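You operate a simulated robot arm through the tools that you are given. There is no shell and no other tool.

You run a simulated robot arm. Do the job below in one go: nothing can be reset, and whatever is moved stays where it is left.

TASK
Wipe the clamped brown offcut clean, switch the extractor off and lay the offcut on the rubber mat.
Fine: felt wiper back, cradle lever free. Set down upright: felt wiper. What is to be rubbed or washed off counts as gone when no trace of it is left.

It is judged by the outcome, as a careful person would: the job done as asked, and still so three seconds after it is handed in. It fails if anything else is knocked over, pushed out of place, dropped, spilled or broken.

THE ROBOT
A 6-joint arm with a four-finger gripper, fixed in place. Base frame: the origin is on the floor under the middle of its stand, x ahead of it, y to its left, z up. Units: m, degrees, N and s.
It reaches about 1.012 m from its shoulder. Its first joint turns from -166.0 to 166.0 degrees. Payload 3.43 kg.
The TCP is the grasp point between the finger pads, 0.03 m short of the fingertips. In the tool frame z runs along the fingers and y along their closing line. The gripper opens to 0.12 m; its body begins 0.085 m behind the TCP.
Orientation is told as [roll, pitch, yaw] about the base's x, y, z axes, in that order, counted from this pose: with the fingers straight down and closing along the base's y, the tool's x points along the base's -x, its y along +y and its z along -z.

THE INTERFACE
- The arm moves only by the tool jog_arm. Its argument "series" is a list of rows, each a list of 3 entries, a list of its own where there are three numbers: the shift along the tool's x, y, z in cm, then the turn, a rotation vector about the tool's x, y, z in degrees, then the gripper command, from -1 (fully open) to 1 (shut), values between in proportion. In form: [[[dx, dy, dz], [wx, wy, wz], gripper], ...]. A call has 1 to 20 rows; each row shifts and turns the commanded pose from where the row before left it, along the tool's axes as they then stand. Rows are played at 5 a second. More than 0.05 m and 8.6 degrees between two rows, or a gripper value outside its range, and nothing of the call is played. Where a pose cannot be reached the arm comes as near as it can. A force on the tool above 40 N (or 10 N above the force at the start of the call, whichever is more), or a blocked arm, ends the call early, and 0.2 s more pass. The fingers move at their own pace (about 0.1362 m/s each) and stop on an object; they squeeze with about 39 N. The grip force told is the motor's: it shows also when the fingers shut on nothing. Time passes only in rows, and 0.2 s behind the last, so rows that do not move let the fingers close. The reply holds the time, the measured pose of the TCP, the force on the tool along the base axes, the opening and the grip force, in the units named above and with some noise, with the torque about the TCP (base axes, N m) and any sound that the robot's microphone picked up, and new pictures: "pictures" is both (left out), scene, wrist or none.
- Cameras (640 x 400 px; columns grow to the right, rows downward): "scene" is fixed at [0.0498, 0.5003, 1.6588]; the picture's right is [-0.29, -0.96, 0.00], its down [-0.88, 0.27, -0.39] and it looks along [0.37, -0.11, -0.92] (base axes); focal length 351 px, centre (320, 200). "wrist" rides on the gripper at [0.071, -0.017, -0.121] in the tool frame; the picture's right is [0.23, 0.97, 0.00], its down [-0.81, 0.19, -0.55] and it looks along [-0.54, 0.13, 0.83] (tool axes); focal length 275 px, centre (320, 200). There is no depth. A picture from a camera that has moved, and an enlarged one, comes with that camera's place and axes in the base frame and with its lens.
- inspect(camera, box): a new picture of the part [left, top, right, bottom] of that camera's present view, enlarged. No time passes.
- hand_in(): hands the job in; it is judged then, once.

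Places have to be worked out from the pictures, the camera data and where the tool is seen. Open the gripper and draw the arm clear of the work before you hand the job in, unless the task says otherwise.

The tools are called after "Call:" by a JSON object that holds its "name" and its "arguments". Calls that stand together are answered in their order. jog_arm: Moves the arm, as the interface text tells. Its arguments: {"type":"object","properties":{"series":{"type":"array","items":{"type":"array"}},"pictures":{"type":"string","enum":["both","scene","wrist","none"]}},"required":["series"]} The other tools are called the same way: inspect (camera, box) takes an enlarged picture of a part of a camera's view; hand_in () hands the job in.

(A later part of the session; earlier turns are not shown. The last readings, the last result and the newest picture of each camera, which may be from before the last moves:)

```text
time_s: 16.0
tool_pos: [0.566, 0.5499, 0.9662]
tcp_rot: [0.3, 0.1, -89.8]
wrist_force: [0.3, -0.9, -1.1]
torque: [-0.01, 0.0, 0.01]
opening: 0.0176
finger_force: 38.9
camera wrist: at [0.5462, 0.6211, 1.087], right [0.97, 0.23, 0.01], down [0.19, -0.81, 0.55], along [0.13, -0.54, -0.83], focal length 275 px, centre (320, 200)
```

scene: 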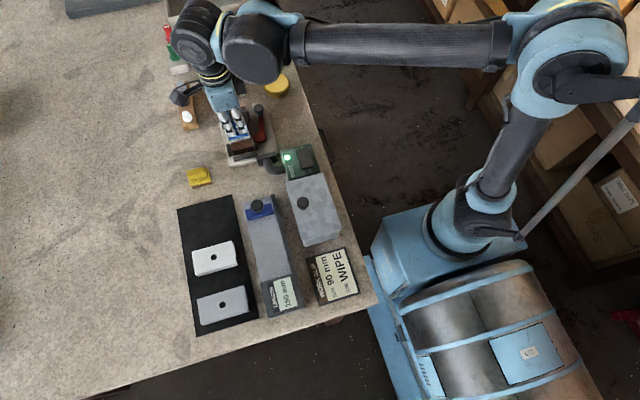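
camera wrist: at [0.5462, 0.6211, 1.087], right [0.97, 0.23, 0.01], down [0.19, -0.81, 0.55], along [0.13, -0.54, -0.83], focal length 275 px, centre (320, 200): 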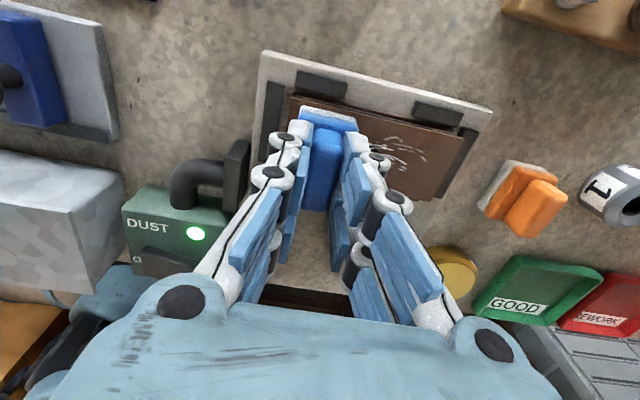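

No contact yet at z=0.966, so I keep going in 1 mm steps.

Call:
{"name": "jog_arm", "arguments": {"series": [[[0, 0, 0.1], [0, 0, 0], 1], [[0, 0, 0.1], [0, 0, 0], 1], [[0, 0, 0.1], [0, 0, 0], 1], [[0, 0, 0], [0, 0, 0], 1]], "pictures": "none"}}

Call:
{"name": "inspect", "arguments": {"camera": "wrist", "box": [250, 40, 500, 220]}}

```text
time_s: 17.0
tool_pos: [0.5648, 0.5499, 0.9647]
tcp_rot: [0.3, 0.2, -90.1]
wrist_force: [1.8, 0.5, 17.5]
torque: [0.02, 0.04, 0.01]
opening: 0.0175
finger_force: 38.7
```

```text
2.22 times, centred on (375, 130) of wrist
camera zoom: at [0.5464, 0.621, 1.085], right [0.97, 0.23, 0.01], down [0.19, -0.81, 0.55], along [0.13, -0.54, -0.83], focal length 612 px, centre (198, 356)
```

zoom: 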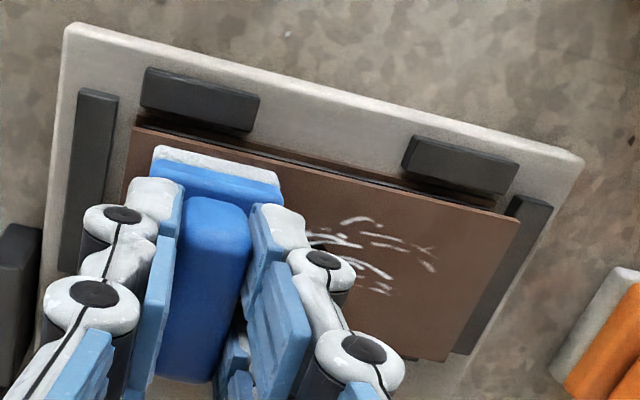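

Contact made, with 17 N normal force. I ease off 0.8 mm, do one short 1.5 cm stroke, then lift to look at the surface.

Call:
{"name": "jog_arm", "arguments": {"series": [[[0, 0, -0.08], [0, 0, 0], 1], [[0, 0.5, 0], [0, 0, 0], 1], [[0, 0.5, 0], [0, 0, 0], 1], [[0, 0.5, 0], [0, 0, 0], 1], [[0, 0, 0], [0, 0, 0], 1]], "pictures": "none"}}

```text
time_s: 18.2
tool_pos: [0.5799, 0.5491, 0.9637]
tcp_rot: [0.3, 0.1, -90.0]
wrist_force: [-9.2, 0.6, 15.6]
torque: [-0.06, 0.32, -0.02]
opening: 0.0171
finger_force: 38.8
```

Call:
{"name": "jog_arm", "arguments": {"series": [[[0, 0, -2], [0, 0, 0], 1], [[0, 0, -2], [0, 0, 0], 1], [[4, 0, -1], [0, 0, 0], 1], [[4, 0, 0], [0, 0, 0], 1], [[4, 0, 0], [0, 0, 0], 1], [[0, 0, 0], [0, 0, 0], 1]], "pictures": "both"}}

Call:
{"name": "inspect", "arguments": {"camera": "scene", "box": [215, 95, 275, 165]}}

```text
time_s: 19.6
tool_pos: [0.5796, 0.6713, 1.015]
tcp_rot: [0.3, 0.2, -90.1]
wrist_force: [-0.6, -0.1, -0.6]
torque: [0.02, -0.01, -0.05]
opening: 0.0177
finger_force: 39.1
camera wrist: at [0.5609, 0.7429, 1.1355], right [0.97, 0.23, 0.01], down [0.19, -0.81, 0.55], along [0.13, -0.54, -0.83], focal length 275 px, centre (320, 200)
```

scene: 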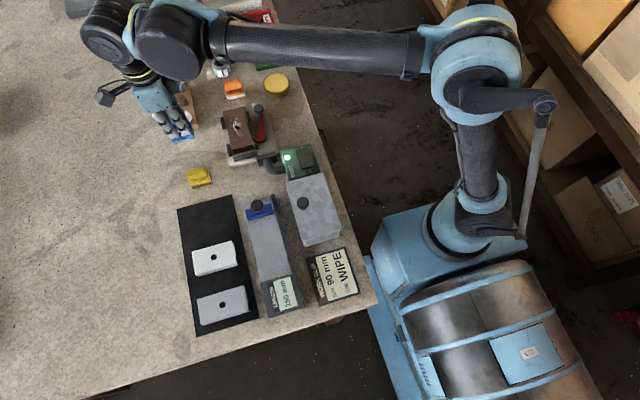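
wrist: 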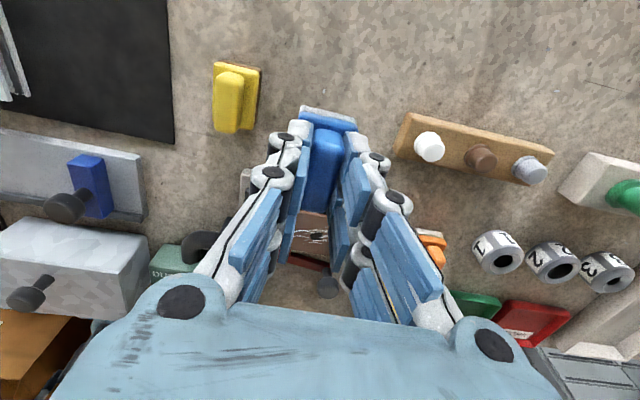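

```text
5.71 times, centred on (245, 130) of scene
camera zoom: at [0.0498, 0.5003, 1.6588], right [-0.29, -0.96, 0.0], down [-0.88, 0.27, -0.39], along [0.37, -0.11, -0.92], focal length 2007 px, centre (749, 600)
```

zoom: 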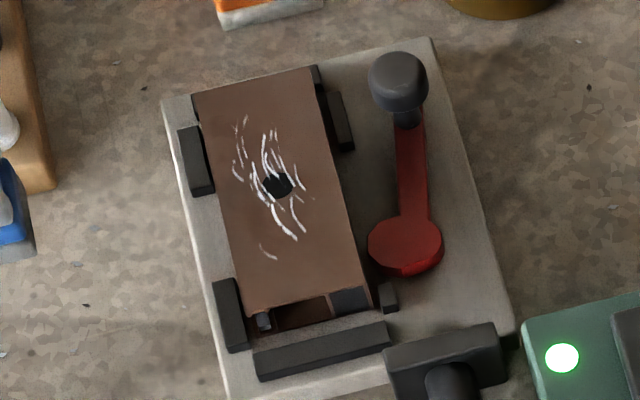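

The offcut slid about 5 mm to its back stop during the stroke, and the marks at the near end still look present. I zoom in to compare carefully.

Call:
{"name": "inspect", "arguments": {"camera": "scene", "box": [224, 108, 256, 148]}}

Call:
{"name": "inspect", "arguments": {"camera": "wrist", "box": [290, 205, 345, 270]}}

Call:
{"name": "inspect", "arguments": {"camera": "scene", "box": [165, 110, 205, 145]}}

```text
10.00 times, centred on (240, 128) of scene
camera zoom: at [0.0498, 0.5003, 1.6588], right [-0.29, -0.96, 0.0], down [-0.88, 0.27, -0.39], along [0.37, -0.11, -0.92], focal length 3513 px, centre (1120, 920)
```

zoom: 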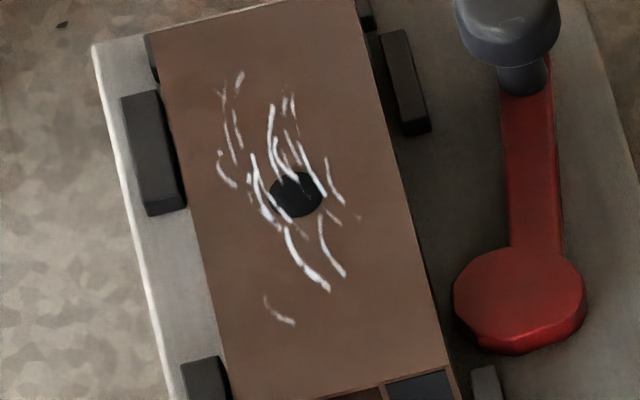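

```text
6.15 times, centred on (318, 238) of wrist
camera zoom: at [0.5609, 0.7429, 1.1355], right [0.97, 0.23, 0.01], down [0.19, -0.81, 0.55], along [0.13, -0.54, -0.83], focal length 1694 px, centre (335, -31)
```

zoom: 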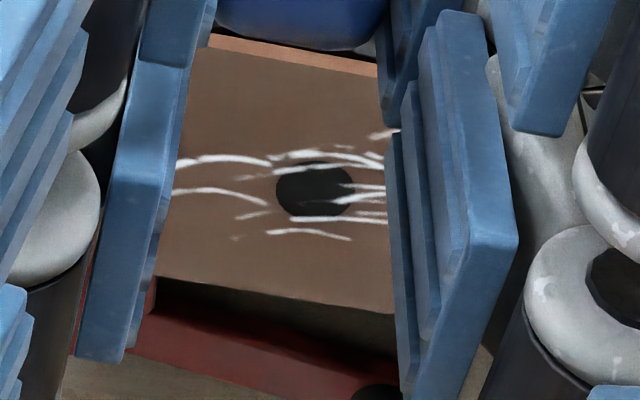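

```text
11.43 times, centred on (185, 128) of scene
camera zoom: at [0.0498, 0.5003, 1.6588], right [-0.29, -0.96, 0.0], down [-0.88, 0.27, -0.39], along [0.37, -0.11, -0.92], focal length 4015 px, centre (1863, 1029)
```

zoom: 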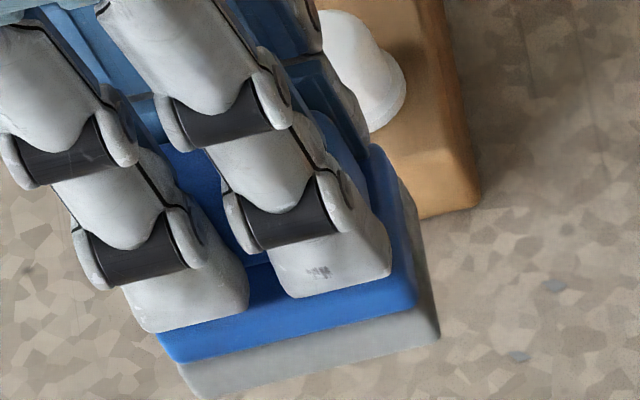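

The marks look unchanged after that single short stroke, and there are no scratches either. I do a proper trial at the near end: several light strokes across in y, where the jaws hold the offcut, starting with a gentle touchdown.

Call:
{"name": "jog_arm", "arguments": {"series": [[[-4, -0.45, 0], [0, 0, 0], 1], [[-4, -0.45, 0], [0, 0, 0], 1], [[-4, -0.45, 0], [0, 0, 0], 1], [[0, 0, 2.5], [0, 0, 0], 1], [[0, 0, 1.8], [0, 0, 0], 1], [[0, 0, 0.4], [0, 0, 0], 1], [[0, 0, 0], [0, 0, 0], 1]], "pictures": "none"}}

```text
time_s: 21.2
tool_pos: [0.566, 0.5497, 0.9661]
tcp_rot: [0.3, 0.1, -90.0]
wrist_force: [0.6, 0.3, -0.5]
torque: [0.02, 0.0, 0.0]
opening: 0.0173
finger_force: 39.0
```

Call:
{"name": "jog_arm", "arguments": {"series": [[[0, 0, 0.1], [0, 0, 0], 1], [[0, 0, 0.08], [0, 0, 0], 1], [[0, 0, 0], [0, 0, 0], 1]], "pictures": "none"}}

```text
time_s: 22.0
tool_pos: [0.5657, 0.5493, 0.9649]
tcp_rot: [0.4, 0.2, -90.1]
wrist_force: [-0.1, -0.1, -0.5]
torque: [0.01, 0.0, -0.01]
opening: 0.0175
finger_force: 38.7
```

Call:
{"name": "jog_arm", "arguments": {"series": [[[0, 0, 0.06], [0, 0, 0], 1], [[0, 0, 0.06], [0, 0, 0], 1], [[0, 0, 0], [0, 0, 0], 1]], "pictures": "none"}}

```text
time_s: 22.8
tool_pos: [0.5658, 0.5501, 0.9639]
tcp_rot: [0.3, 0.1, -90.0]
wrist_force: [0.0, 2.2, 4.7]
torque: [0.08, 0.01, 0.01]
opening: 0.0173
finger_force: 39.1
```

Contact at about 5 N. Now a set of y-strokes of ±1.2 cm at this light pressure.

Call:
{"name": "jog_arm", "arguments": {"series": [[[0.6, 0, 0.03], [0, 0, 0], 1], [[0.6, 0, 0], [0, 0, 0], 1], [[-0.6, 0, 0], [0, 0, 0], 1], [[-0.6, 0, 0], [0, 0, 0], 1], [[-0.6, 0, 0], [0, 0, 0], 1], [[-0.6, 0, 0], [0, 0, 0], 1], [[0.6, 0, 0], [0, 0, 0], 1], [[0.6, 0, 0], [0, 0, 0], 1], [[0.6, 0, 0], [0, 0, 0], 1], [[0.6, 0, 0], [0, 0, 0], 1], [[-0.6, 0, 0], [0, 0, 0], 1], [[-0.6, 0, 0], [0, 0, 0], 1], [[-0.6, 0, 0], [0, 0, 0], 1], [[-0.6, 0, 0], [0, 0, 0], 1], [[0.6, 0, 0], [0, 0, 0], 1], [[0.6, 0, 0], [0, 0, 0], 1]], "pictures": "none"}}

```text
time_s: 26.2
tool_pos: [0.5662, 0.5499, 0.9633]
tcp_rot: [0.3, 0.1, -90.0]
wrist_force: [0.4, -0.4, 0.9]
torque: [-0.08, -0.04, 0.0]
opening: 0.0171
finger_force: 39.5
```

Call:
{"name": "jog_arm", "arguments": {"series": [[[0, 0, -2], [0, 0, 0], 1], [[0, 0, -3], [0, 0, 0], 1], [[4, 0.45, 0], [0, 0, 0], 1], [[4, 0.45, 0], [0, 0, 0], 1], [[4, 0.45, 0], [0, 0, 0], 1], [[0, 0, 0], [0, 0, 0], 1]], "pictures": "none"}}

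Call:
{"name": "inspect", "arguments": {"camera": "scene", "box": [224, 108, 256, 148]}}

Call:
{"name": "inspect", "arguments": {"camera": "scene", "box": [215, 95, 275, 165]}}

```text
time_s: 27.6
tool_pos: [0.5819, 0.6692, 1.0154]
tcp_rot: [0.2, 0.0, -89.9]
wrist_force: [0.5, 0.2, -1.9]
torque: [0.0, -0.01, 0.01]
opening: 0.0173
finger_force: 38.9
```

```text
10.00 times, centred on (240, 128) of scene
camera zoom: at [0.0498, 0.5003, 1.6588], right [-0.29, -0.96, 0.0], down [-0.88, 0.27, -0.39], along [0.37, -0.11, -0.92], focal length 3513 px, centre (1120, 920)
```

zoom: 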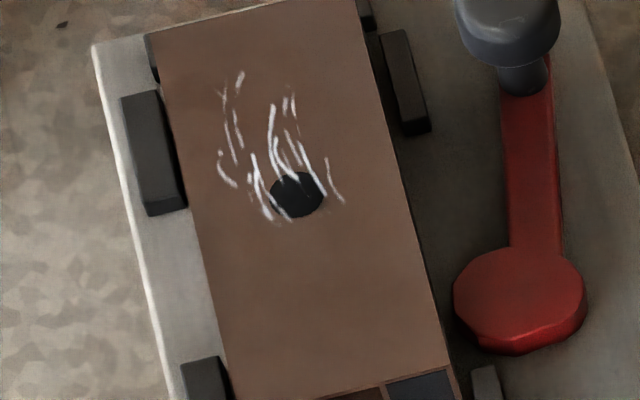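

```text
5.71 times, centred on (245, 130) of scene
camera zoom: at [0.0498, 0.5003, 1.6588], right [-0.29, -0.96, 0.0], down [-0.88, 0.27, -0.39], along [0.37, -0.11, -0.92], focal length 2007 px, centre (749, 600)
```

zoom: 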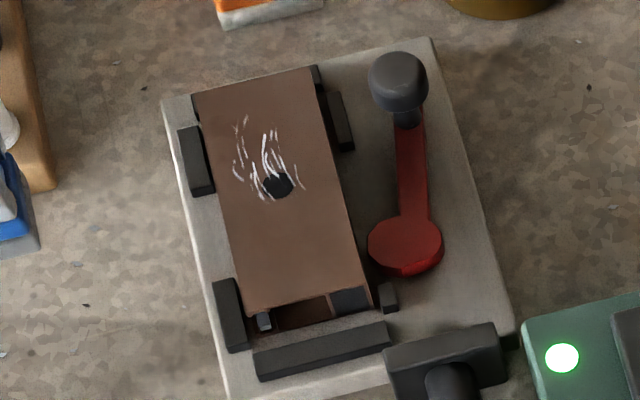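

The near half is now clean with no scratches, so the blue block is the felt wiper. I continue with the same light strokes further along, first touching down at x≈0.585.

Call:
{"name": "jog_arm", "arguments": {"series": [[[-4, 0.1, 0], [0, 0, 0], 1], [[-4, 0.1, 0], [0, 0, 0], 1], [[-4, 0.1, 0], [0, 0, 0], 1], [[0, 0, 2.5], [0, 0, 0], 1], [[0, 0, 1.9], [0, 0, 0], 1], [[0, 0, 0.4], [0, 0, 0], 1], [[0, 0, 0.15], [0, 0, 0], 1], [[0, 0, 0], [0, 0, 0], 1]], "pictures": "none"}}

```text
time_s: 29.4
tool_pos: [0.5833, 0.5501, 0.9631]
tcp_rot: [0.4, 0.1, -90.0]
wrist_force: [1.6, 0.0, 3.5]
torque: [-0.06, -0.03, -0.01]
opening: 0.0172
finger_force: 39.1
```

About 3.5 N of contact. I zigzag in y while drifting slowly toward +x over the hole area.

Call:
{"name": "jog_arm", "arguments": {"series": [[[0.6, 0, 0.03], [0, 0, 0], 1], [[0.6, 0, 0], [0, 0, 0], 1], [[-0.6, 0.1, 0], [0, 0, 0], 1], [[-0.6, 0.1, 0], [0, 0, 0], 1], [[-0.6, 0.1, 0], [0, 0, 0], 1], [[-0.6, 0.1, 0], [0, 0, 0], 1], [[0.6, 0.1, 0], [0, 0, 0], 1], [[0.6, 0.1, 0], [0, 0, 0], 1], [[0.6, 0.1, 0], [0, 0, 0], 1], [[0.6, 0.1, 0], [0, 0, 0], 1], [[-0.6, 0.1, 0], [0, 0, 0], 1], [[-0.6, 0.1, 0], [0, 0, 0], 1], [[-0.6, 0.1, 0], [0, 0, 0], 1], [[-0.6, 0.1, 0], [0, 0, 0], 1], [[0.6, 0.1, 0], [0, 0, 0], 1], [[0.6, 0.1, 0], [0, 0, 0], 1], [[0.6, 0.1, 0], [0, 0, 0], 1], [[0.6, 0.1, 0], [0, 0, 0], 1], [[-0.6, 0.1, 0], [0, 0, 0], 1], [[-0.6, 0.1, 0], [0, 0, 0], 1]], "pictures": "none"}}

```text
time_s: 33.6
tool_pos: [0.6012, 0.5492, 0.964]
tcp_rot: [0.3, 0.2, -90.0]
wrist_force: [0.2, 1.8, 3.6]
torque: [0.1, 0.02, 0.0]
opening: 0.0173
finger_force: 39.3
```

Call:
{"name": "jog_arm", "arguments": {"series": [[[0.6, 0, 0.02], [0, 0, 0], 1], [[0.6, 0, 0], [0, 0, 0], 1], [[-0.6, 0.1, 0], [0, 0, 0], 1], [[-0.6, 0.1, 0], [0, 0, 0], 1], [[-0.6, 0.1, 0], [0, 0, 0], 1], [[-0.6, 0.1, 0], [0, 0, 0], 1], [[0.6, 0.1, 0], [0, 0, 0], 1], [[0.6, 0.1, 0], [0, 0, 0], 1], [[0.6, 0.1, 0], [0, 0, 0], 1], [[0.6, 0.1, 0], [0, 0, 0], 1], [[-0.6, 0.1, 0], [0, 0, 0], 1], [[-0.6, 0.1, 0], [0, 0, 0], 1], [[-0.6, 0.1, 0], [0, 0, 0], 1], [[-0.6, 0.1, 0], [0, 0, 0], 1], [[0.6, 0.1, 0], [0, 0, 0], 1], [[0.6, 0.1, 0], [0, 0, 0], 1], [[0.6, 0.1, 0], [0, 0, 0], 1], [[0.6, 0.1, 0], [0, 0, 0], 1], [[-0.6, 0.1, 0], [0, 0, 0], 1], [[-0.6, 0.1, 0], [0, 0, 0], 1]], "pictures": "none"}}

```text
time_s: 37.8
tool_pos: [0.6193, 0.5505, 0.9635]
tcp_rot: [0.3, 0.2, -90.1]
wrist_force: [0.1, 1.7, 2.6]
torque: [0.11, 0.03, 0.0]
opening: 0.0172
finger_force: 39.1
```

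Call:
{"name": "jog_arm", "arguments": {"series": [[[0.6, 0.1, 0.02], [0, 0, 0], 1], [[0.6, 0.1, 0], [0, 0, 0], 1], [[-0.6, 0.1, 0], [0, 0, 0], 1], [[-0.6, 0.1, 0], [0, 0, 0], 1], [[-0.6, 0.1, 0], [0, 0, 0], 1], [[-0.6, 0.1, 0], [0, 0, 0], 1], [[0.6, 0.1, 0], [0, 0, 0], 1], [[0.6, 0.1, 0], [0, 0, 0], 1], [[0.6, 0.1, 0], [0, 0, 0], 1], [[0.6, 0.1, 0], [0, 0, 0], 1], [[-0.6, 0.1, 0], [0, 0, 0], 1], [[-0.6, 0.1, 0], [0, 0, 0], 1], [[-0.6, 0, 0], [0, 0, 0], 1], [[-0.6, 0, 0], [0, 0, 0], 1], [[0.6, 0, 0], [0, 0, 0], 1], [[0.6, 0, 0], [0, 0, 0], 1], [[0, 0, 0], [0, 0, 0], 1]], "pictures": "none"}}

Call:
{"name": "jog_arm", "arguments": {"series": [[[0, 0, -2], [0, 0, 0], 1], [[0, 0, -3], [0, 0, 0], 1], [[4, -0.9, 0], [0, 0, 0], 1], [[4, -0.9, 0], [0, 0, 0], 1], [[4, -0.9, 0], [0, 0, 0], 1], [[0, -1.0, 0], [0, 0, 0], 1], [[0, 0, 0], [0, 0, 0], 1]], "pictures": "both"}}

Call:
{"name": "inspect", "arguments": {"camera": "scene", "box": [224, 108, 256, 148]}}

Call:
{"name": "inspect", "arguments": {"camera": "scene", "box": [215, 95, 275, 165]}}

```text
time_s: 41.4
tool_pos: [0.6313, 0.5503, 0.9655]
tcp_rot: [0.3, 0.1, -90.0]
wrist_force: [1.1, 0.2, -0.2]
torque: [0.0, 0.04, 0.04]
opening: 0.0174
finger_force: 38.7
```

```text
time_s: 43.0
tool_pos: [0.5942, 0.67, 1.0134]
tcp_rot: [0.3, 0.1, -89.9]
wrist_force: [0.4, -0.2, -0.5]
torque: [-0.02, -0.01, 0.01]
opening: 0.0175
finger_force: 38.9
camera wrist: at [0.576, 0.741, 1.134], right [0.97, 0.23, 0.01], down [0.19, -0.81, 0.55], along [0.13, -0.54, -0.83], focal length 275 px, centre (320, 200)
```

scene: 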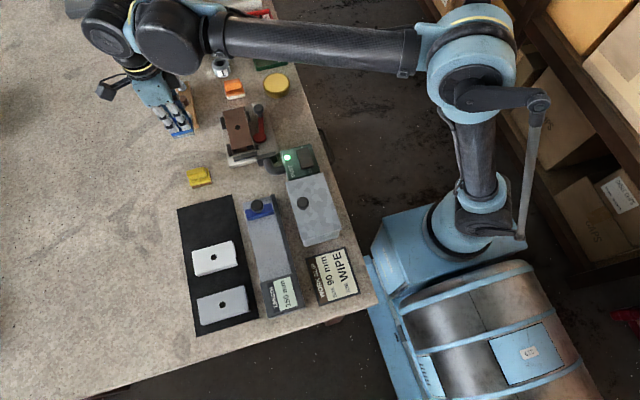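
wrist: 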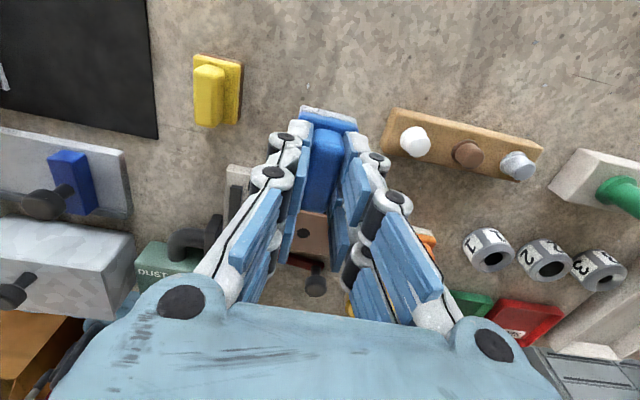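

```text
10.00 times, centred on (240, 128) of scene
camera zoom: at [0.0498, 0.5003, 1.6588], right [-0.29, -0.96, 0.0], down [-0.88, 0.27, -0.39], along [0.37, -0.11, -0.92], focal length 3513 px, centre (1120, 920)
```

zoom: 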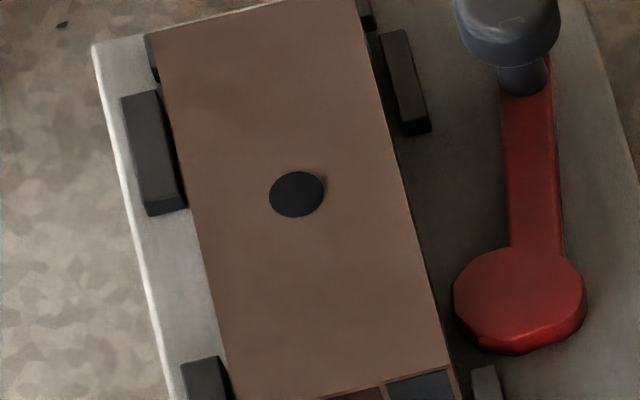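

```text
5.71 times, centred on (245, 130) of scene
camera zoom: at [0.0498, 0.5003, 1.6588], right [-0.29, -0.96, 0.0], down [-0.88, 0.27, -0.39], along [0.37, -0.11, -0.92], focal length 2007 px, centre (749, 600)
```

zoom: 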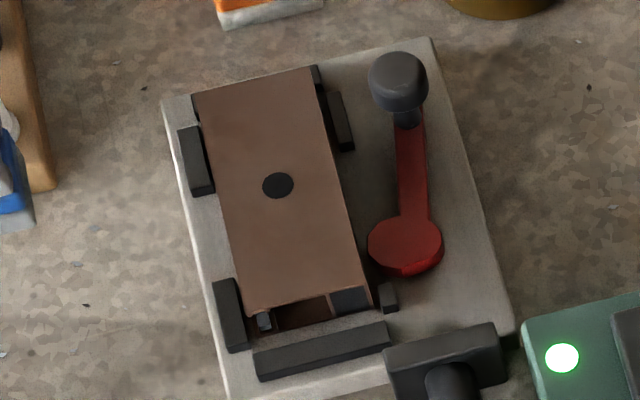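

All the scribble appears gone. I zoom right in for any remaining trace before putting the wiper back.

Call:
{"name": "inspect", "arguments": {"camera": "scene", "box": [230, 120, 250, 134]}}

Call:
{"name": "inspect", "arguments": {"camera": "scene", "box": [224, 106, 250, 124]}}

Call:
{"name": "inspect", "arguments": {"camera": "wrist", "box": [285, 205, 345, 270]}}

```text
16.00 times, centred on (240, 127) of scene
camera zoom: at [0.0498, 0.5003, 1.6588], right [-0.29, -0.96, 0.0], down [-0.88, 0.27, -0.39], along [0.37, -0.11, -0.92], focal length 5621 px, centre (1600, 1368)
```

zoom: 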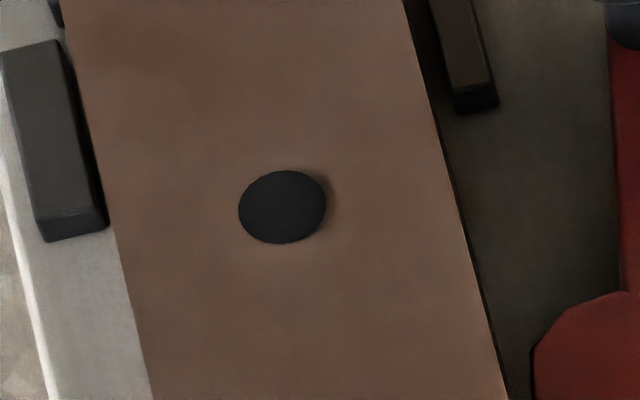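

```text
16.00 times, centred on (237, 115) of scene
camera zoom: at [0.0498, 0.5003, 1.6588], right [-0.29, -0.96, 0.0], down [-0.88, 0.27, -0.39], along [0.37, -0.11, -0.92], focal length 5621 px, centre (1648, 1560)
```

zoom: 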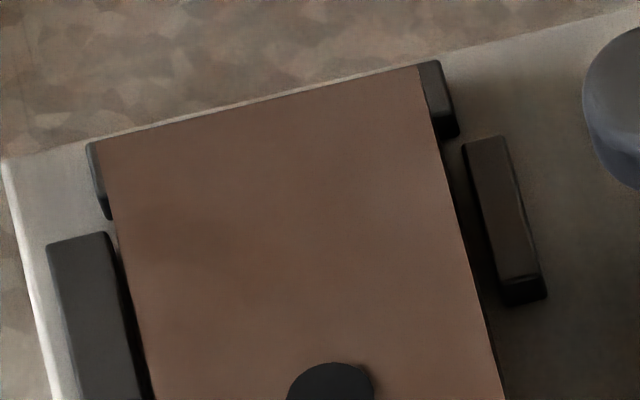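

```text
6.15 times, centred on (315, 238) of wrist
camera zoom: at [0.576, 0.741, 1.134], right [0.97, 0.23, 0.01], down [0.19, -0.81, 0.55], along [0.13, -0.54, -0.83], focal length 1694 px, centre (351, -31)
```

zoom: 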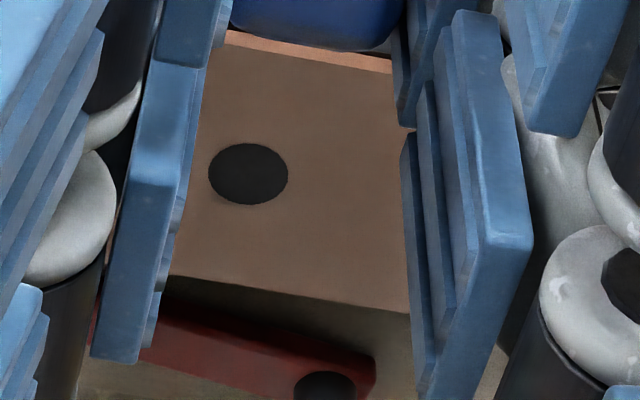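

The offcut top is clean. I set the felt wiper back upright at its original spot, easing it down to the bench.

Call:
{"name": "jog_arm", "arguments": {"series": [[[0, -0.48, 3], [0, 0, 0], 1], [[0, 0, 3], [0, 0, 0], 1], [[0, 0, 2], [0, 0, 0], 1], [[0, 0, 0.4], [0, 0, 0], 1], [[0, 0, 0], [0, 0, 0], 1]], "pictures": "none"}}

```text
time_s: 44.2
tool_pos: [0.5897, 0.6685, 0.928]
tcp_rot: [0.2, 0.1, -90.0]
wrist_force: [0.1, 0.9, -1.1]
torque: [0.0, 0.0, -0.01]
opening: 0.0173
finger_force: 38.8
```

Call:
{"name": "jog_arm", "arguments": {"series": [[[0, 0, 0.1], [0, 0, 0], 1], [[0, 0, 0.1], [0, 0, 0], 1], [[0, 0, 0], [0, 0, 0], 1]], "pictures": "none"}}

```text
time_s: 45.0
tool_pos: [0.5893, 0.6696, 0.927]
tcp_rot: [0.3, 0.1, -90.0]
wrist_force: [0.3, -0.6, -0.4]
torque: [0.0, -0.01, 0.0]
opening: 0.0174
finger_force: 39.2
```

Call:
{"name": "jog_arm", "arguments": {"series": [[[0, 0, 0.08], [0, 0, 0], 1], [[0, 0, 0.06], [0, 0, 0], 1], [[0, 0, 0], [0, 0, 0], 1]], "pictures": "none"}}

```text
time_s: 45.8
tool_pos: [0.5893, 0.67, 0.9256]
tcp_rot: [0.3, 0.1, -90.0]
wrist_force: [-0.1, 0.6, -1.5]
torque: [0.02, -0.04, 0.03]
opening: 0.0175
finger_force: 38.9
```

Call:
{"name": "jog_arm", "arguments": {"series": [[[0, 0, 0.06], [0, 0, 0], 1], [[0, 0, 0.06], [0, 0, 0], 1], [[0, 0, 0], [0, 0, 0], 1]], "pictures": "wrist"}}

```text
time_s: 46.6
tool_pos: [0.5897, 0.6697, 0.9255]
tcp_rot: [0.4, 0.1, -90.1]
wrist_force: [1.3, 4.9, 9.2]
torque: [0.22, -0.01, 0.01]
opening: 0.0174
finger_force: 38.9
camera wrist: at [0.5705, 0.7413, 1.0467], right [0.97, 0.23, 0.01], down [0.19, -0.81, 0.55], along [0.13, -0.54, -0.83], focal length 275 px, centre (320, 200)
```

wrist: 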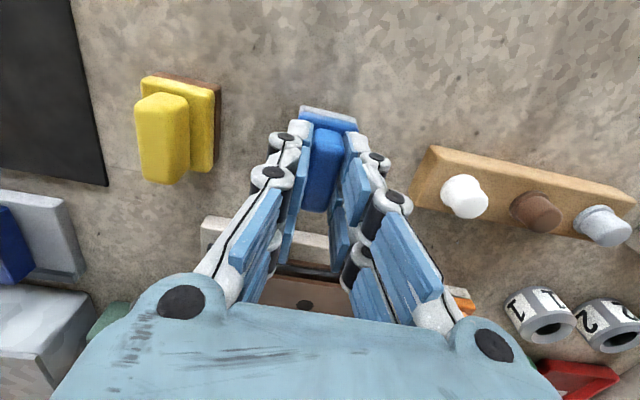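

The wiper is on the bench (9 N contact). I ease off slightly, open the fingers and rise straight up.

Call:
{"name": "jog_arm", "arguments": {"series": [[[0, 0, -0.06], [0, 0, 0], 1], [[0, 0, 0], [0, 0, 0], 0.6], [[0, 0, 0], [0, 0, 0], 0.3], [[0, 0, 0], [0, 0, 0], 0.07], [[0, 0, 0], [0, 0, 0], 0.07], [[0, 0, -2], [0, 0, 0], 0.07], [[0, 0, -4], [0, 0, 0], 0.07], [[0, 0, -4], [0, 0, 0], 0.07], [[0, 0, 0], [0, 0, 0], 0.07]], "pictures": "both"}}

Call:
{"name": "inspect", "arguments": {"camera": "wrist", "box": [220, 60, 420, 300]}}

```text
time_s: 48.6
tool_pos: [0.5889, 0.6695, 1.0267]
tcp_rot: [0.3, 0.1, -90.0]
wrist_force: [0.2, 1.2, 0.4]
torque: [-0.02, -0.01, 0.03]
opening: 0.0558
finger_force: 0.1
camera wrist: at [0.5706, 0.7416, 1.1467], right [0.97, 0.23, 0.01], down [0.19, -0.81, 0.55], along [0.13, -0.54, -0.83], focal length 275 px, centre (320, 200)
```

scene: 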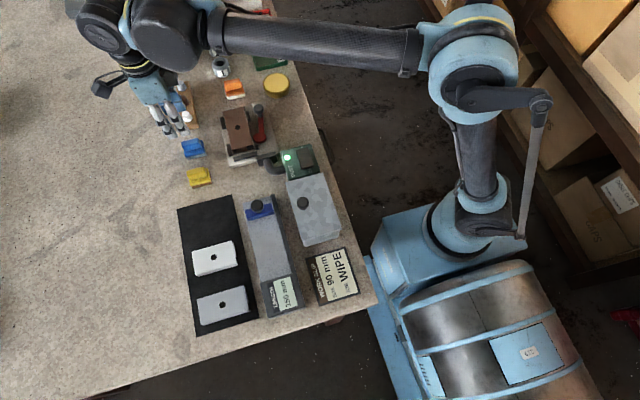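
wrist: 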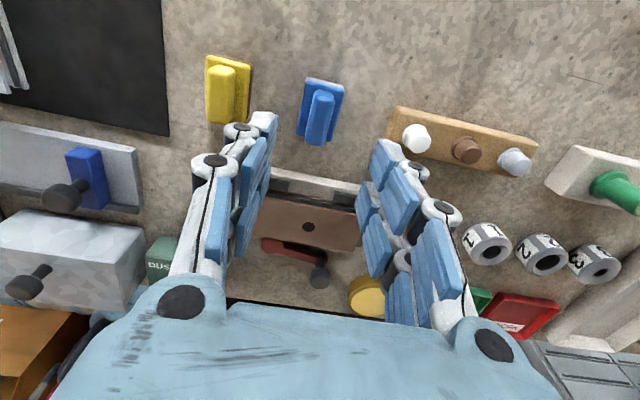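

```text
1.67 times, centred on (320, 180) of wrist
camera zoom: at [0.5706, 0.7416, 1.1467], right [0.97, 0.23, 0.01], down [0.19, -0.81, 0.55], along [0.13, -0.54, -0.83], focal length 459 px, centre (320, 233)
```

zoom: 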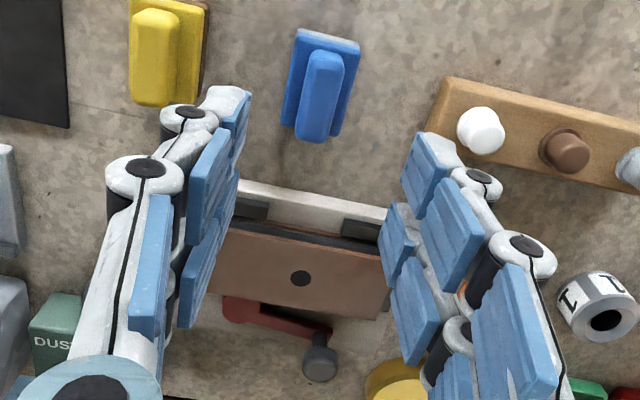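

The wiper stands upright back in its place. Next is the extractor switch, so I zoom in on it.

Call:
{"name": "inspect", "arguments": {"camera": "scene", "box": [265, 135, 330, 185]}}

Call:
{"name": "inspect", "arguments": {"camera": "scene", "box": [292, 140, 322, 180]}}

Call:
{"name": "inspect", "arguments": {"camera": "scene", "box": [250, 140, 350, 250]}}

```text
8.00 times, centred on (298, 160) of scene
camera zoom: at [0.0498, 0.5003, 1.6588], right [-0.29, -0.96, 0.0], down [-0.88, 0.27, -0.39], along [0.37, -0.11, -0.92], focal length 2810 px, centre (500, 520)
```

zoom: 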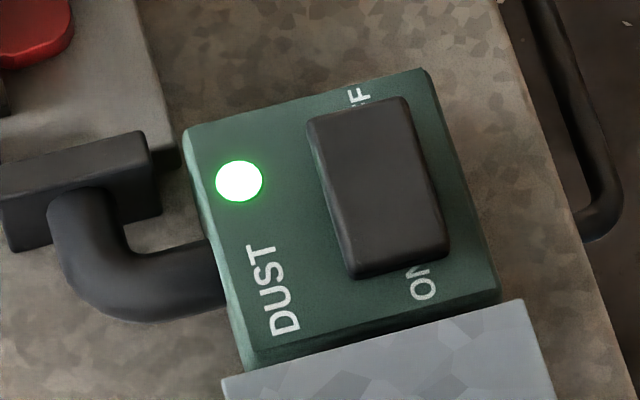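

```text
10.00 times, centred on (307, 160) of scene
camera zoom: at [0.0498, 0.5003, 1.6588], right [-0.29, -0.96, 0.0], down [-0.88, 0.27, -0.39], along [0.37, -0.11, -0.92], focal length 3513 px, centre (450, 600)
```

zoom: 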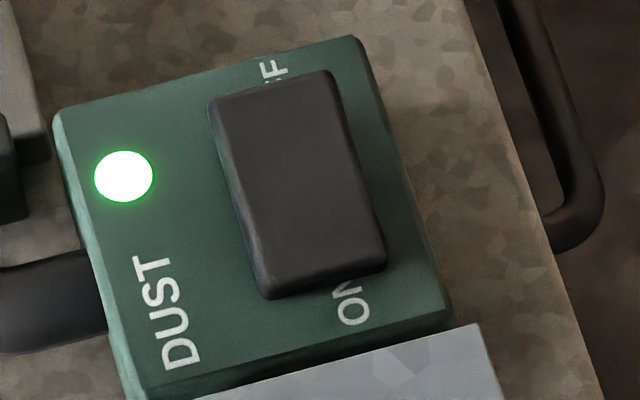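

```text
3.64 times, centred on (300, 195) of scene
camera zoom: at [0.0498, 0.5003, 1.6588], right [-0.29, -0.96, 0.0], down [-0.88, 0.27, -0.39], along [0.37, -0.11, -0.92], focal length 1277 px, centre (393, 218)
```

zoom: 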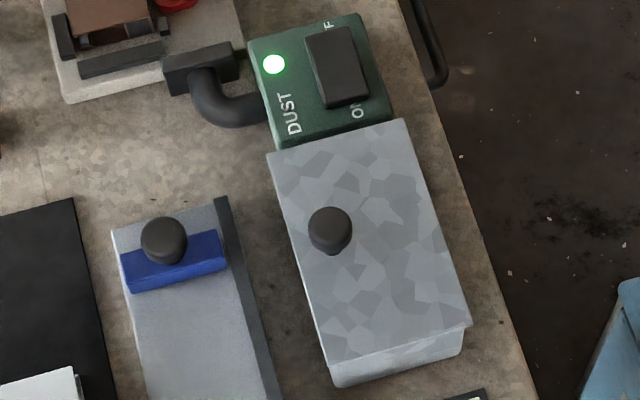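

The rocker runs along x (about 0.436–0.492, centre y≈0.414) and OFF is at its +x end. I close the fingers and move above the OFF half, staying high, then check the alignment.

Call:
{"name": "jog_arm", "arguments": {"series": [[[-3.65, -1.5, -0.2], [0, 0, 0], 0.5], [[-3.65, -1.5, -0.2], [0, 0, 0], 1], [[-3.65, -1.5, -0.2], [0, 0, 0], 1], [[-3.65, -1.5, 0], [0, 0, 0], 1], [[-3.65, -1.5, 0], [0, 0, 0], 1], [[-3.65, -1.5, 0], [0, 0, 0], 1], [[-3.65, -1.5, 0], [0, 0, 0], 1], [[0, 0, 0], [0, 0, 0], 1], [[0, 0, 0], [0, 0, 0], 1]], "pictures": "both"}}

```text
time_s: 50.6
tool_pos: [0.4837, 0.4128, 1.031]
tcp_rot: [0.3, 0.1, -90.0]
wrist_force: [0.0, 0.3, -0.4]
torque: [-0.01, -0.02, 0.03]
opening: 0.0001
finger_force: 33.8
camera wrist: at [0.4652, 0.4844, 1.1512], right [0.97, 0.23, 0.01], down [0.19, -0.81, 0.55], along [0.13, -0.54, -0.83], focal length 275 px, centre (320, 200)
```

scene: 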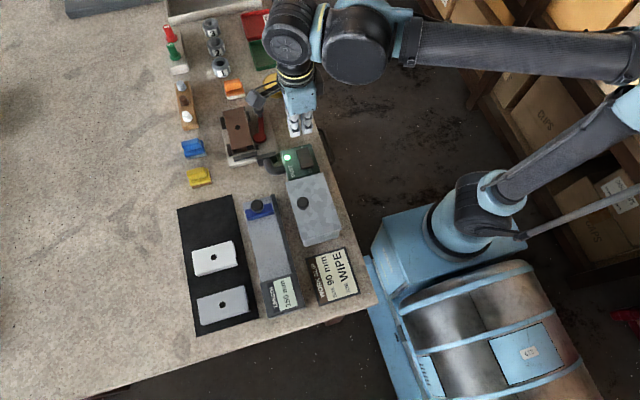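
wrist: 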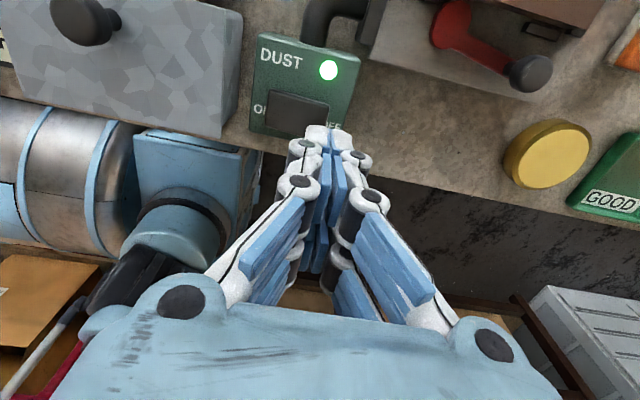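

Call:
{"name": "inspect", "arguments": {"camera": "wrist", "box": [235, 30, 375, 160]}}

Call:
{"name": "inspect", "arguments": {"camera": "wrist", "box": [390, 0, 600, 130]}}

```text
3.08 times, centred on (305, 95) of wrist
camera zoom: at [0.4652, 0.4844, 1.1512], right [0.97, 0.23, 0.01], down [0.19, -0.81, 0.55], along [0.13, -0.54, -0.83], focal length 847 px, centre (366, 523)
```

zoom: 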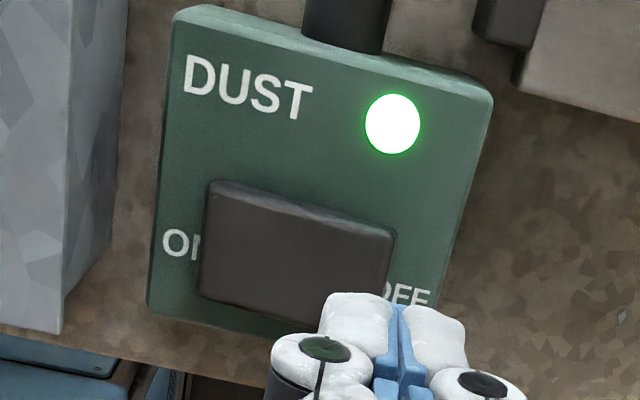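

```text
3.05 times, centred on (495, 65) of wrist
camera zoom: at [0.4652, 0.4844, 1.1512], right [0.97, 0.23, 0.01], down [0.19, -0.81, 0.55], along [0.13, -0.54, -0.83], focal length 839 px, centre (-213, 611)
```

zoom: 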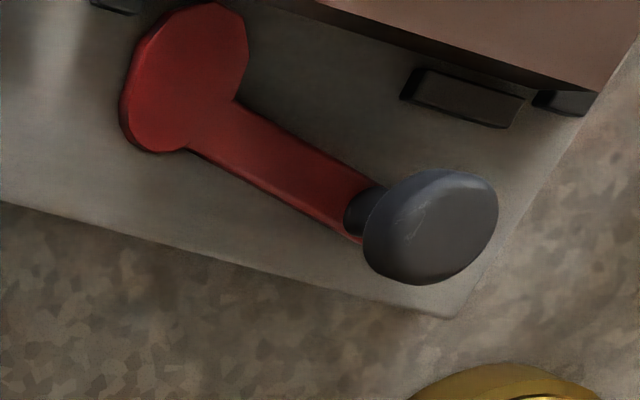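

The fingertips line up with the OFF half of the rocker (x≈0.462–0.487, y≈0.396–0.427). I shift 3 mm and descend to just above it.

Call:
{"name": "jog_arm", "arguments": {"series": [[[0, -0.35, 2.5], [0, 0, 0], 1], [[0, 0, 2.5], [0, 0, 0], 1], [[0, 0, 1.3], [0, 0, 0], 1], [[0, 0, 0], [0, 0, 0], 1]], "pictures": "both"}}

Call:
{"name": "inspect", "arguments": {"camera": "wrist", "box": [220, 60, 400, 200]}}

Call:
{"name": "inspect", "arguments": {"camera": "scene", "box": [265, 110, 335, 180]}}

```text
time_s: 51.6
tool_pos: [0.4805, 0.4136, 0.9664]
tcp_rot: [0.4, 0.1, -90.0]
wrist_force: [0.4, 0.6, 0.6]
torque: [0.03, 0.0, -0.02]
opening: 0.0
finger_force: 33.5
camera wrist: at [0.4623, 0.4849, 1.0874], right [0.97, 0.23, 0.01], down [0.19, -0.81, 0.55], along [0.13, -0.54, -0.83], focal length 275 px, centre (320, 200)
```

scene: 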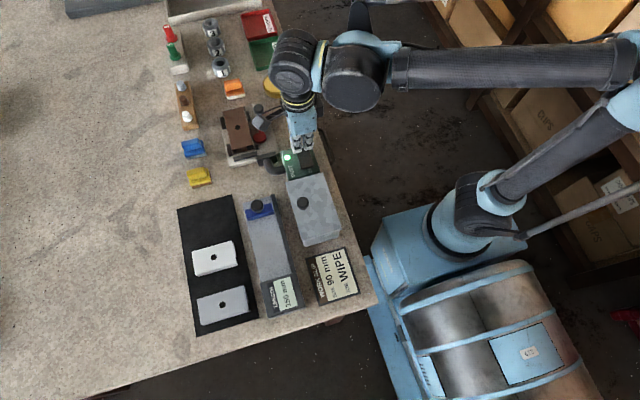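
wrist: 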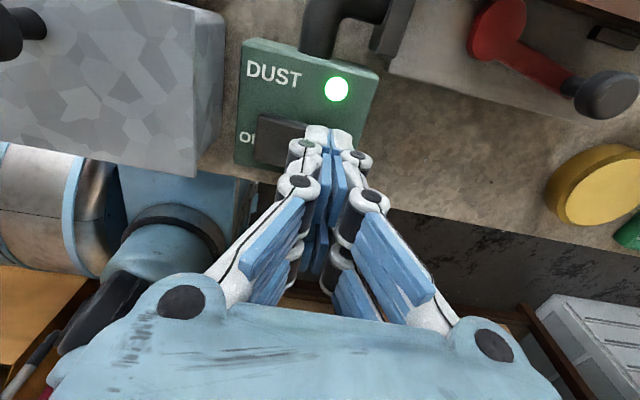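

```text
2.86 times, centred on (310, 130) of wrist
camera zoom: at [0.4623, 0.4849, 1.0874], right [0.97, 0.23, 0.01], down [0.19, -0.81, 0.55], along [0.13, -0.54, -0.83], focal length 786 px, centre (349, 400)
```

zoom: 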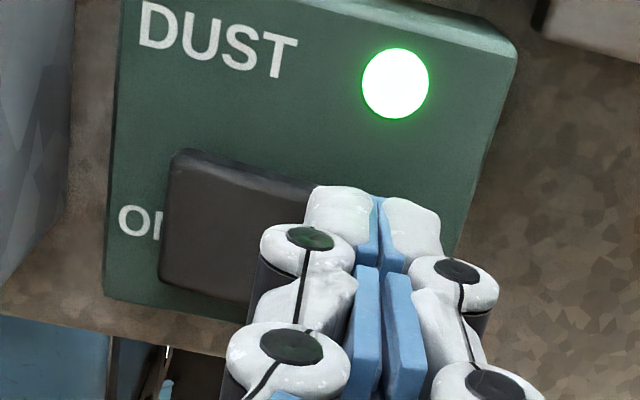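

```text
5.71 times, centred on (300, 145) of scene
camera zoom: at [0.0498, 0.5003, 1.6588], right [-0.29, -0.96, 0.0], down [-0.88, 0.27, -0.39], along [0.37, -0.11, -0.92], focal length 2007 px, centre (434, 514)
```

zoom: 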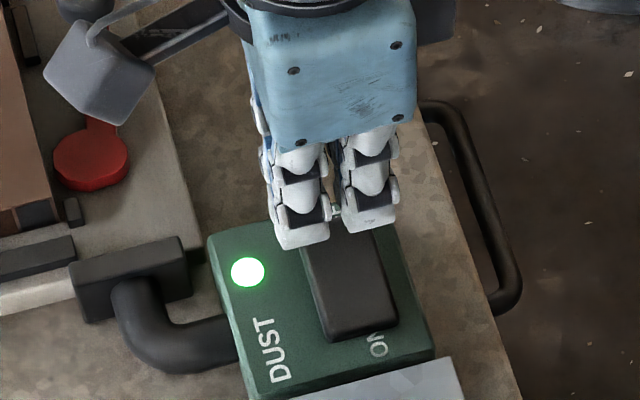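

The tips are right above the OFF end. I press down in small steps.

Call:
{"name": "jog_arm", "arguments": {"series": [[[0, 0, 0.3], [0, 0, 0], 1], [[0, 0, 0.3], [0, 0, 0], 1], [[0, 0, 0.3], [0, 0, 0], 1], [[0, 0, 0.2], [0, 0, 0], 1], [[0, 0, 0.2], [0, 0, 0], 1]], "pictures": "wrist"}}

```text
time_s: 52.8
tool_pos: [0.4796, 0.4138, 0.9541]
tcp_rot: [0.2, 0.0, -90.0]
wrist_force: [0.5, -0.1, -0.2]
torque: [0.01, -0.03, -0.04]
opening: 0.0002
finger_force: 33.2
camera wrist: at [0.4621, 0.4852, 1.0753], right [0.97, 0.23, 0.01], down [0.19, -0.81, 0.55], along [0.13, -0.54, -0.83], focal length 275 px, centre (320, 200)
```

wrist: 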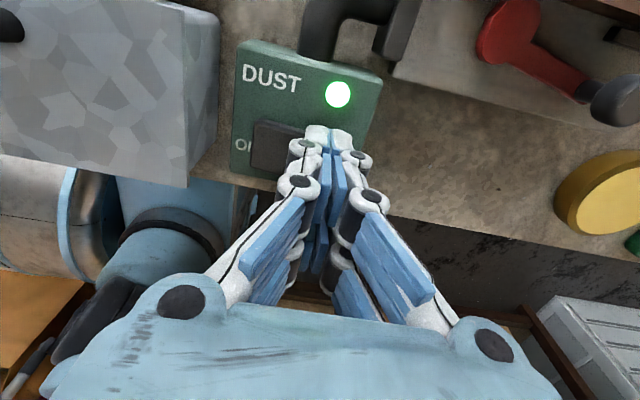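

Call:
{"name": "jog_arm", "arguments": {"series": [[[0, 0, 0.2], [0, 0, 0], 1], [[0, 0, 0.2], [0, 0, 0], 1], [[0, 0, 0.2], [0, 0, 0], 1], [[0, 0, 0.2], [0, 0, 0], 1]], "pictures": "wrist"}}

```text
time_s: 53.8
tool_pos: [0.4801, 0.4133, 0.9486]
tcp_rot: [0.4, 0.1, -90.0]
wrist_force: [6.1, 1.7, 26.3]
torque: [0.0, 0.05, -0.04]
opening: 0.0
finger_force: 33.7
camera wrist: at [0.4628, 0.4855, 1.0689], right [0.97, 0.23, 0.01], down [0.19, -0.81, 0.55], along [0.13, -0.54, -0.83], focal length 275 px, centre (320, 200)
```

wrist: 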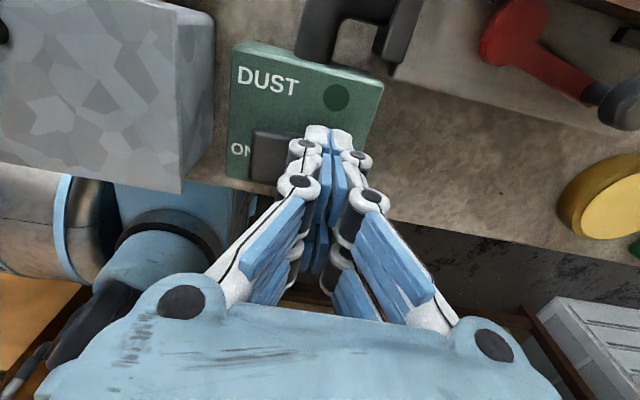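

The LED has gone out, so the switch has tipped to OFF. I back straight up and check that it stays off.

Call:
{"name": "jog_arm", "arguments": {"series": [[[0, 0, -1], [0, 0, 0], 1], [[0, 0, -3], [0, 0, 0], 1], [[0, 0, -4], [0, 0, 0], 1], [[0, 0, 0], [0, 0, 0], 1]], "pictures": "both"}}

Call:
{"name": "inspect", "arguments": {"camera": "scene", "box": [265, 110, 335, 180]}}

Call:
{"name": "inspect", "arguments": {"camera": "wrist", "box": [360, 0, 640, 160]}}

```text
time_s: 54.8
tool_pos: [0.4804, 0.4133, 1.0285]
tcp_rot: [0.2, 0.1, -89.9]
wrist_force: [-0.1, 0.6, 0.0]
torque: [-0.01, -0.01, 0.03]
opening: 0.0
finger_force: 33.3
camera wrist: at [0.462, 0.4846, 1.15], right [0.97, 0.23, 0.01], down [0.19, -0.81, 0.55], along [0.13, -0.54, -0.83], focal length 275 px, centre (320, 200)
```

scene: 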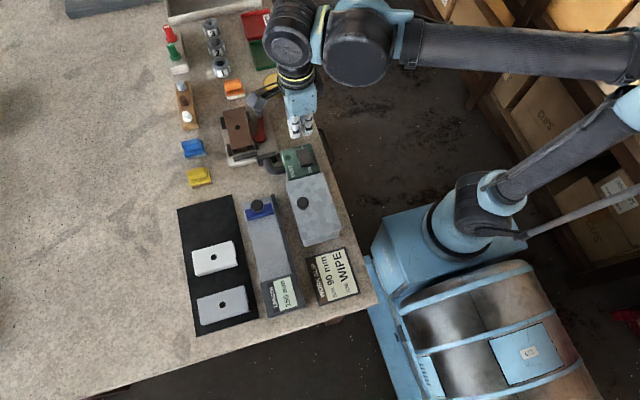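
wrist: 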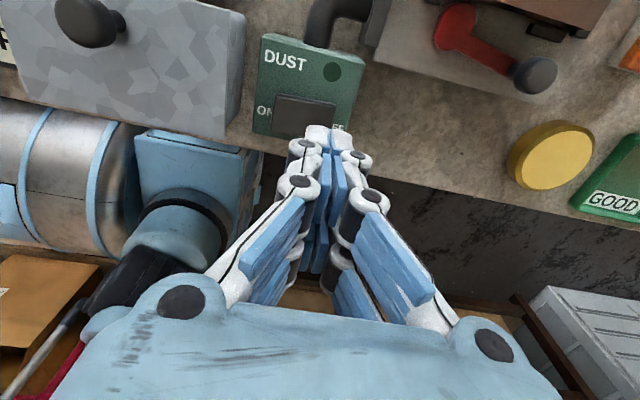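

```text
5.71 times, centred on (300, 145) of scene
camera zoom: at [0.0498, 0.5003, 1.6588], right [-0.29, -0.96, 0.0], down [-0.88, 0.27, -0.39], along [0.37, -0.11, -0.92], focal length 2007 px, centre (434, 514)
```

zoom: 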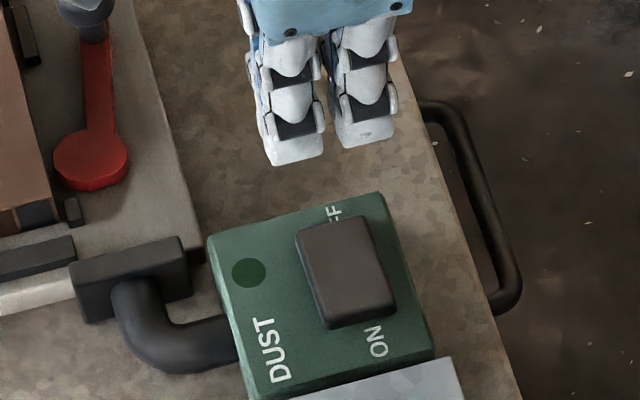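

```text
2.29 times, centred on (500, 80) of wrist
camera zoom: at [0.462, 0.4846, 1.15], right [0.97, 0.23, 0.01], down [0.19, -0.81, 0.55], along [0.13, -0.54, -0.83], focal length 629 px, centre (-91, 474)
```

zoom: 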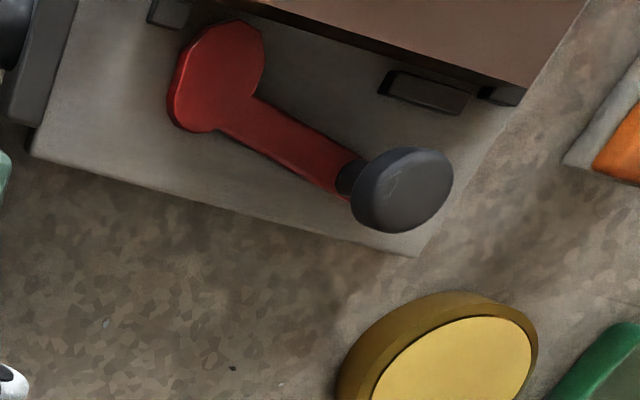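

The LED stays dark and the rocker rests tipped to OFF. Next is the cradle lever: the pivot is near [0.567, 0.502] and the knob near [0.628, 0.487, 0.927]. I move above the knob with the fingers partly open and take a closer look.

Call:
{"name": "jog_arm", "arguments": {"series": [[[1.85, 3.7, 0], [0, 0, 0], 1], [[1.85, 3.7, 0.3], [0, 0, 0], 0.5], [[1.85, 3.7, 0.6], [0, 0, 0], 0], [[1.85, 3.7, 0.6], [0, 0, 0], 0], [[0, 0, 0], [0, 0, 0], 0], [[0, 0, 0], [0, 0, 0], 0]], "pictures": "both"}}

Call:
{"name": "inspect", "arguments": {"camera": "wrist", "box": [200, 20, 420, 200]}}

```text
time_s: 56.2
tool_pos: [0.6269, 0.489, 1.0146]
tcp_rot: [0.2, 0.1, -90.0]
wrist_force: [0.2, 0.1, 0.3]
torque: [-0.01, 0.01, 0.0]
opening: 0.06
finger_force: 0.0
camera wrist: at [0.6088, 0.5601, 1.1352], right [0.97, 0.23, 0.01], down [0.19, -0.81, 0.55], along [0.13, -0.54, -0.83], focal length 275 px, centre (320, 200)
```

scene: 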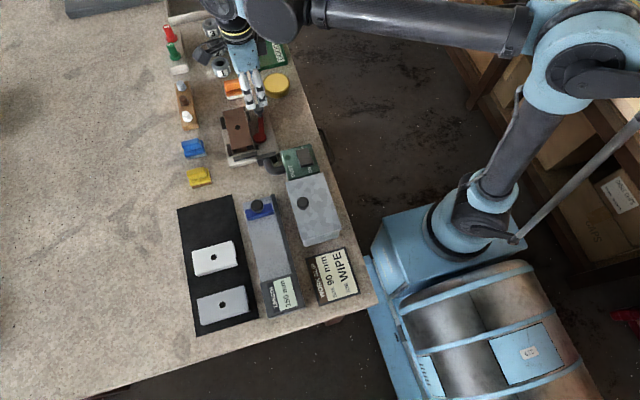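
wrist: 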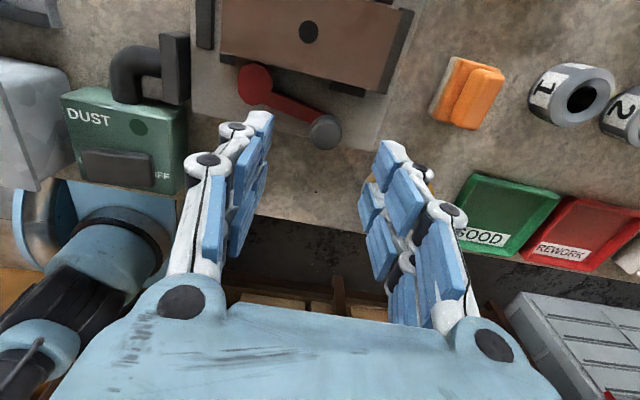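

```text
2.22 times, centred on (310, 110) of wrist
camera zoom: at [0.6088, 0.5601, 1.1352], right [0.97, 0.23, 0.01], down [0.19, -0.81, 0.55], along [0.13, -0.54, -0.83], focal length 612 px, centre (342, 400)
```

zoom: 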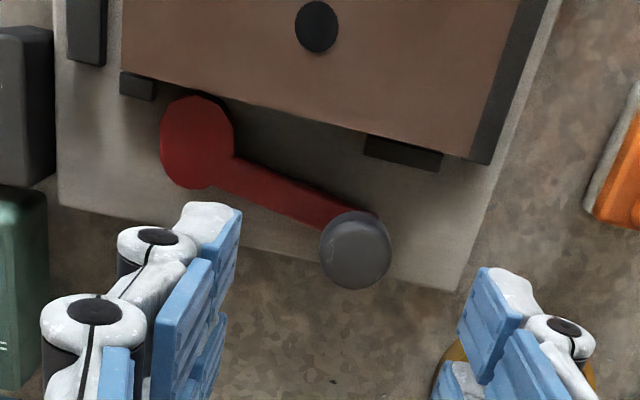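

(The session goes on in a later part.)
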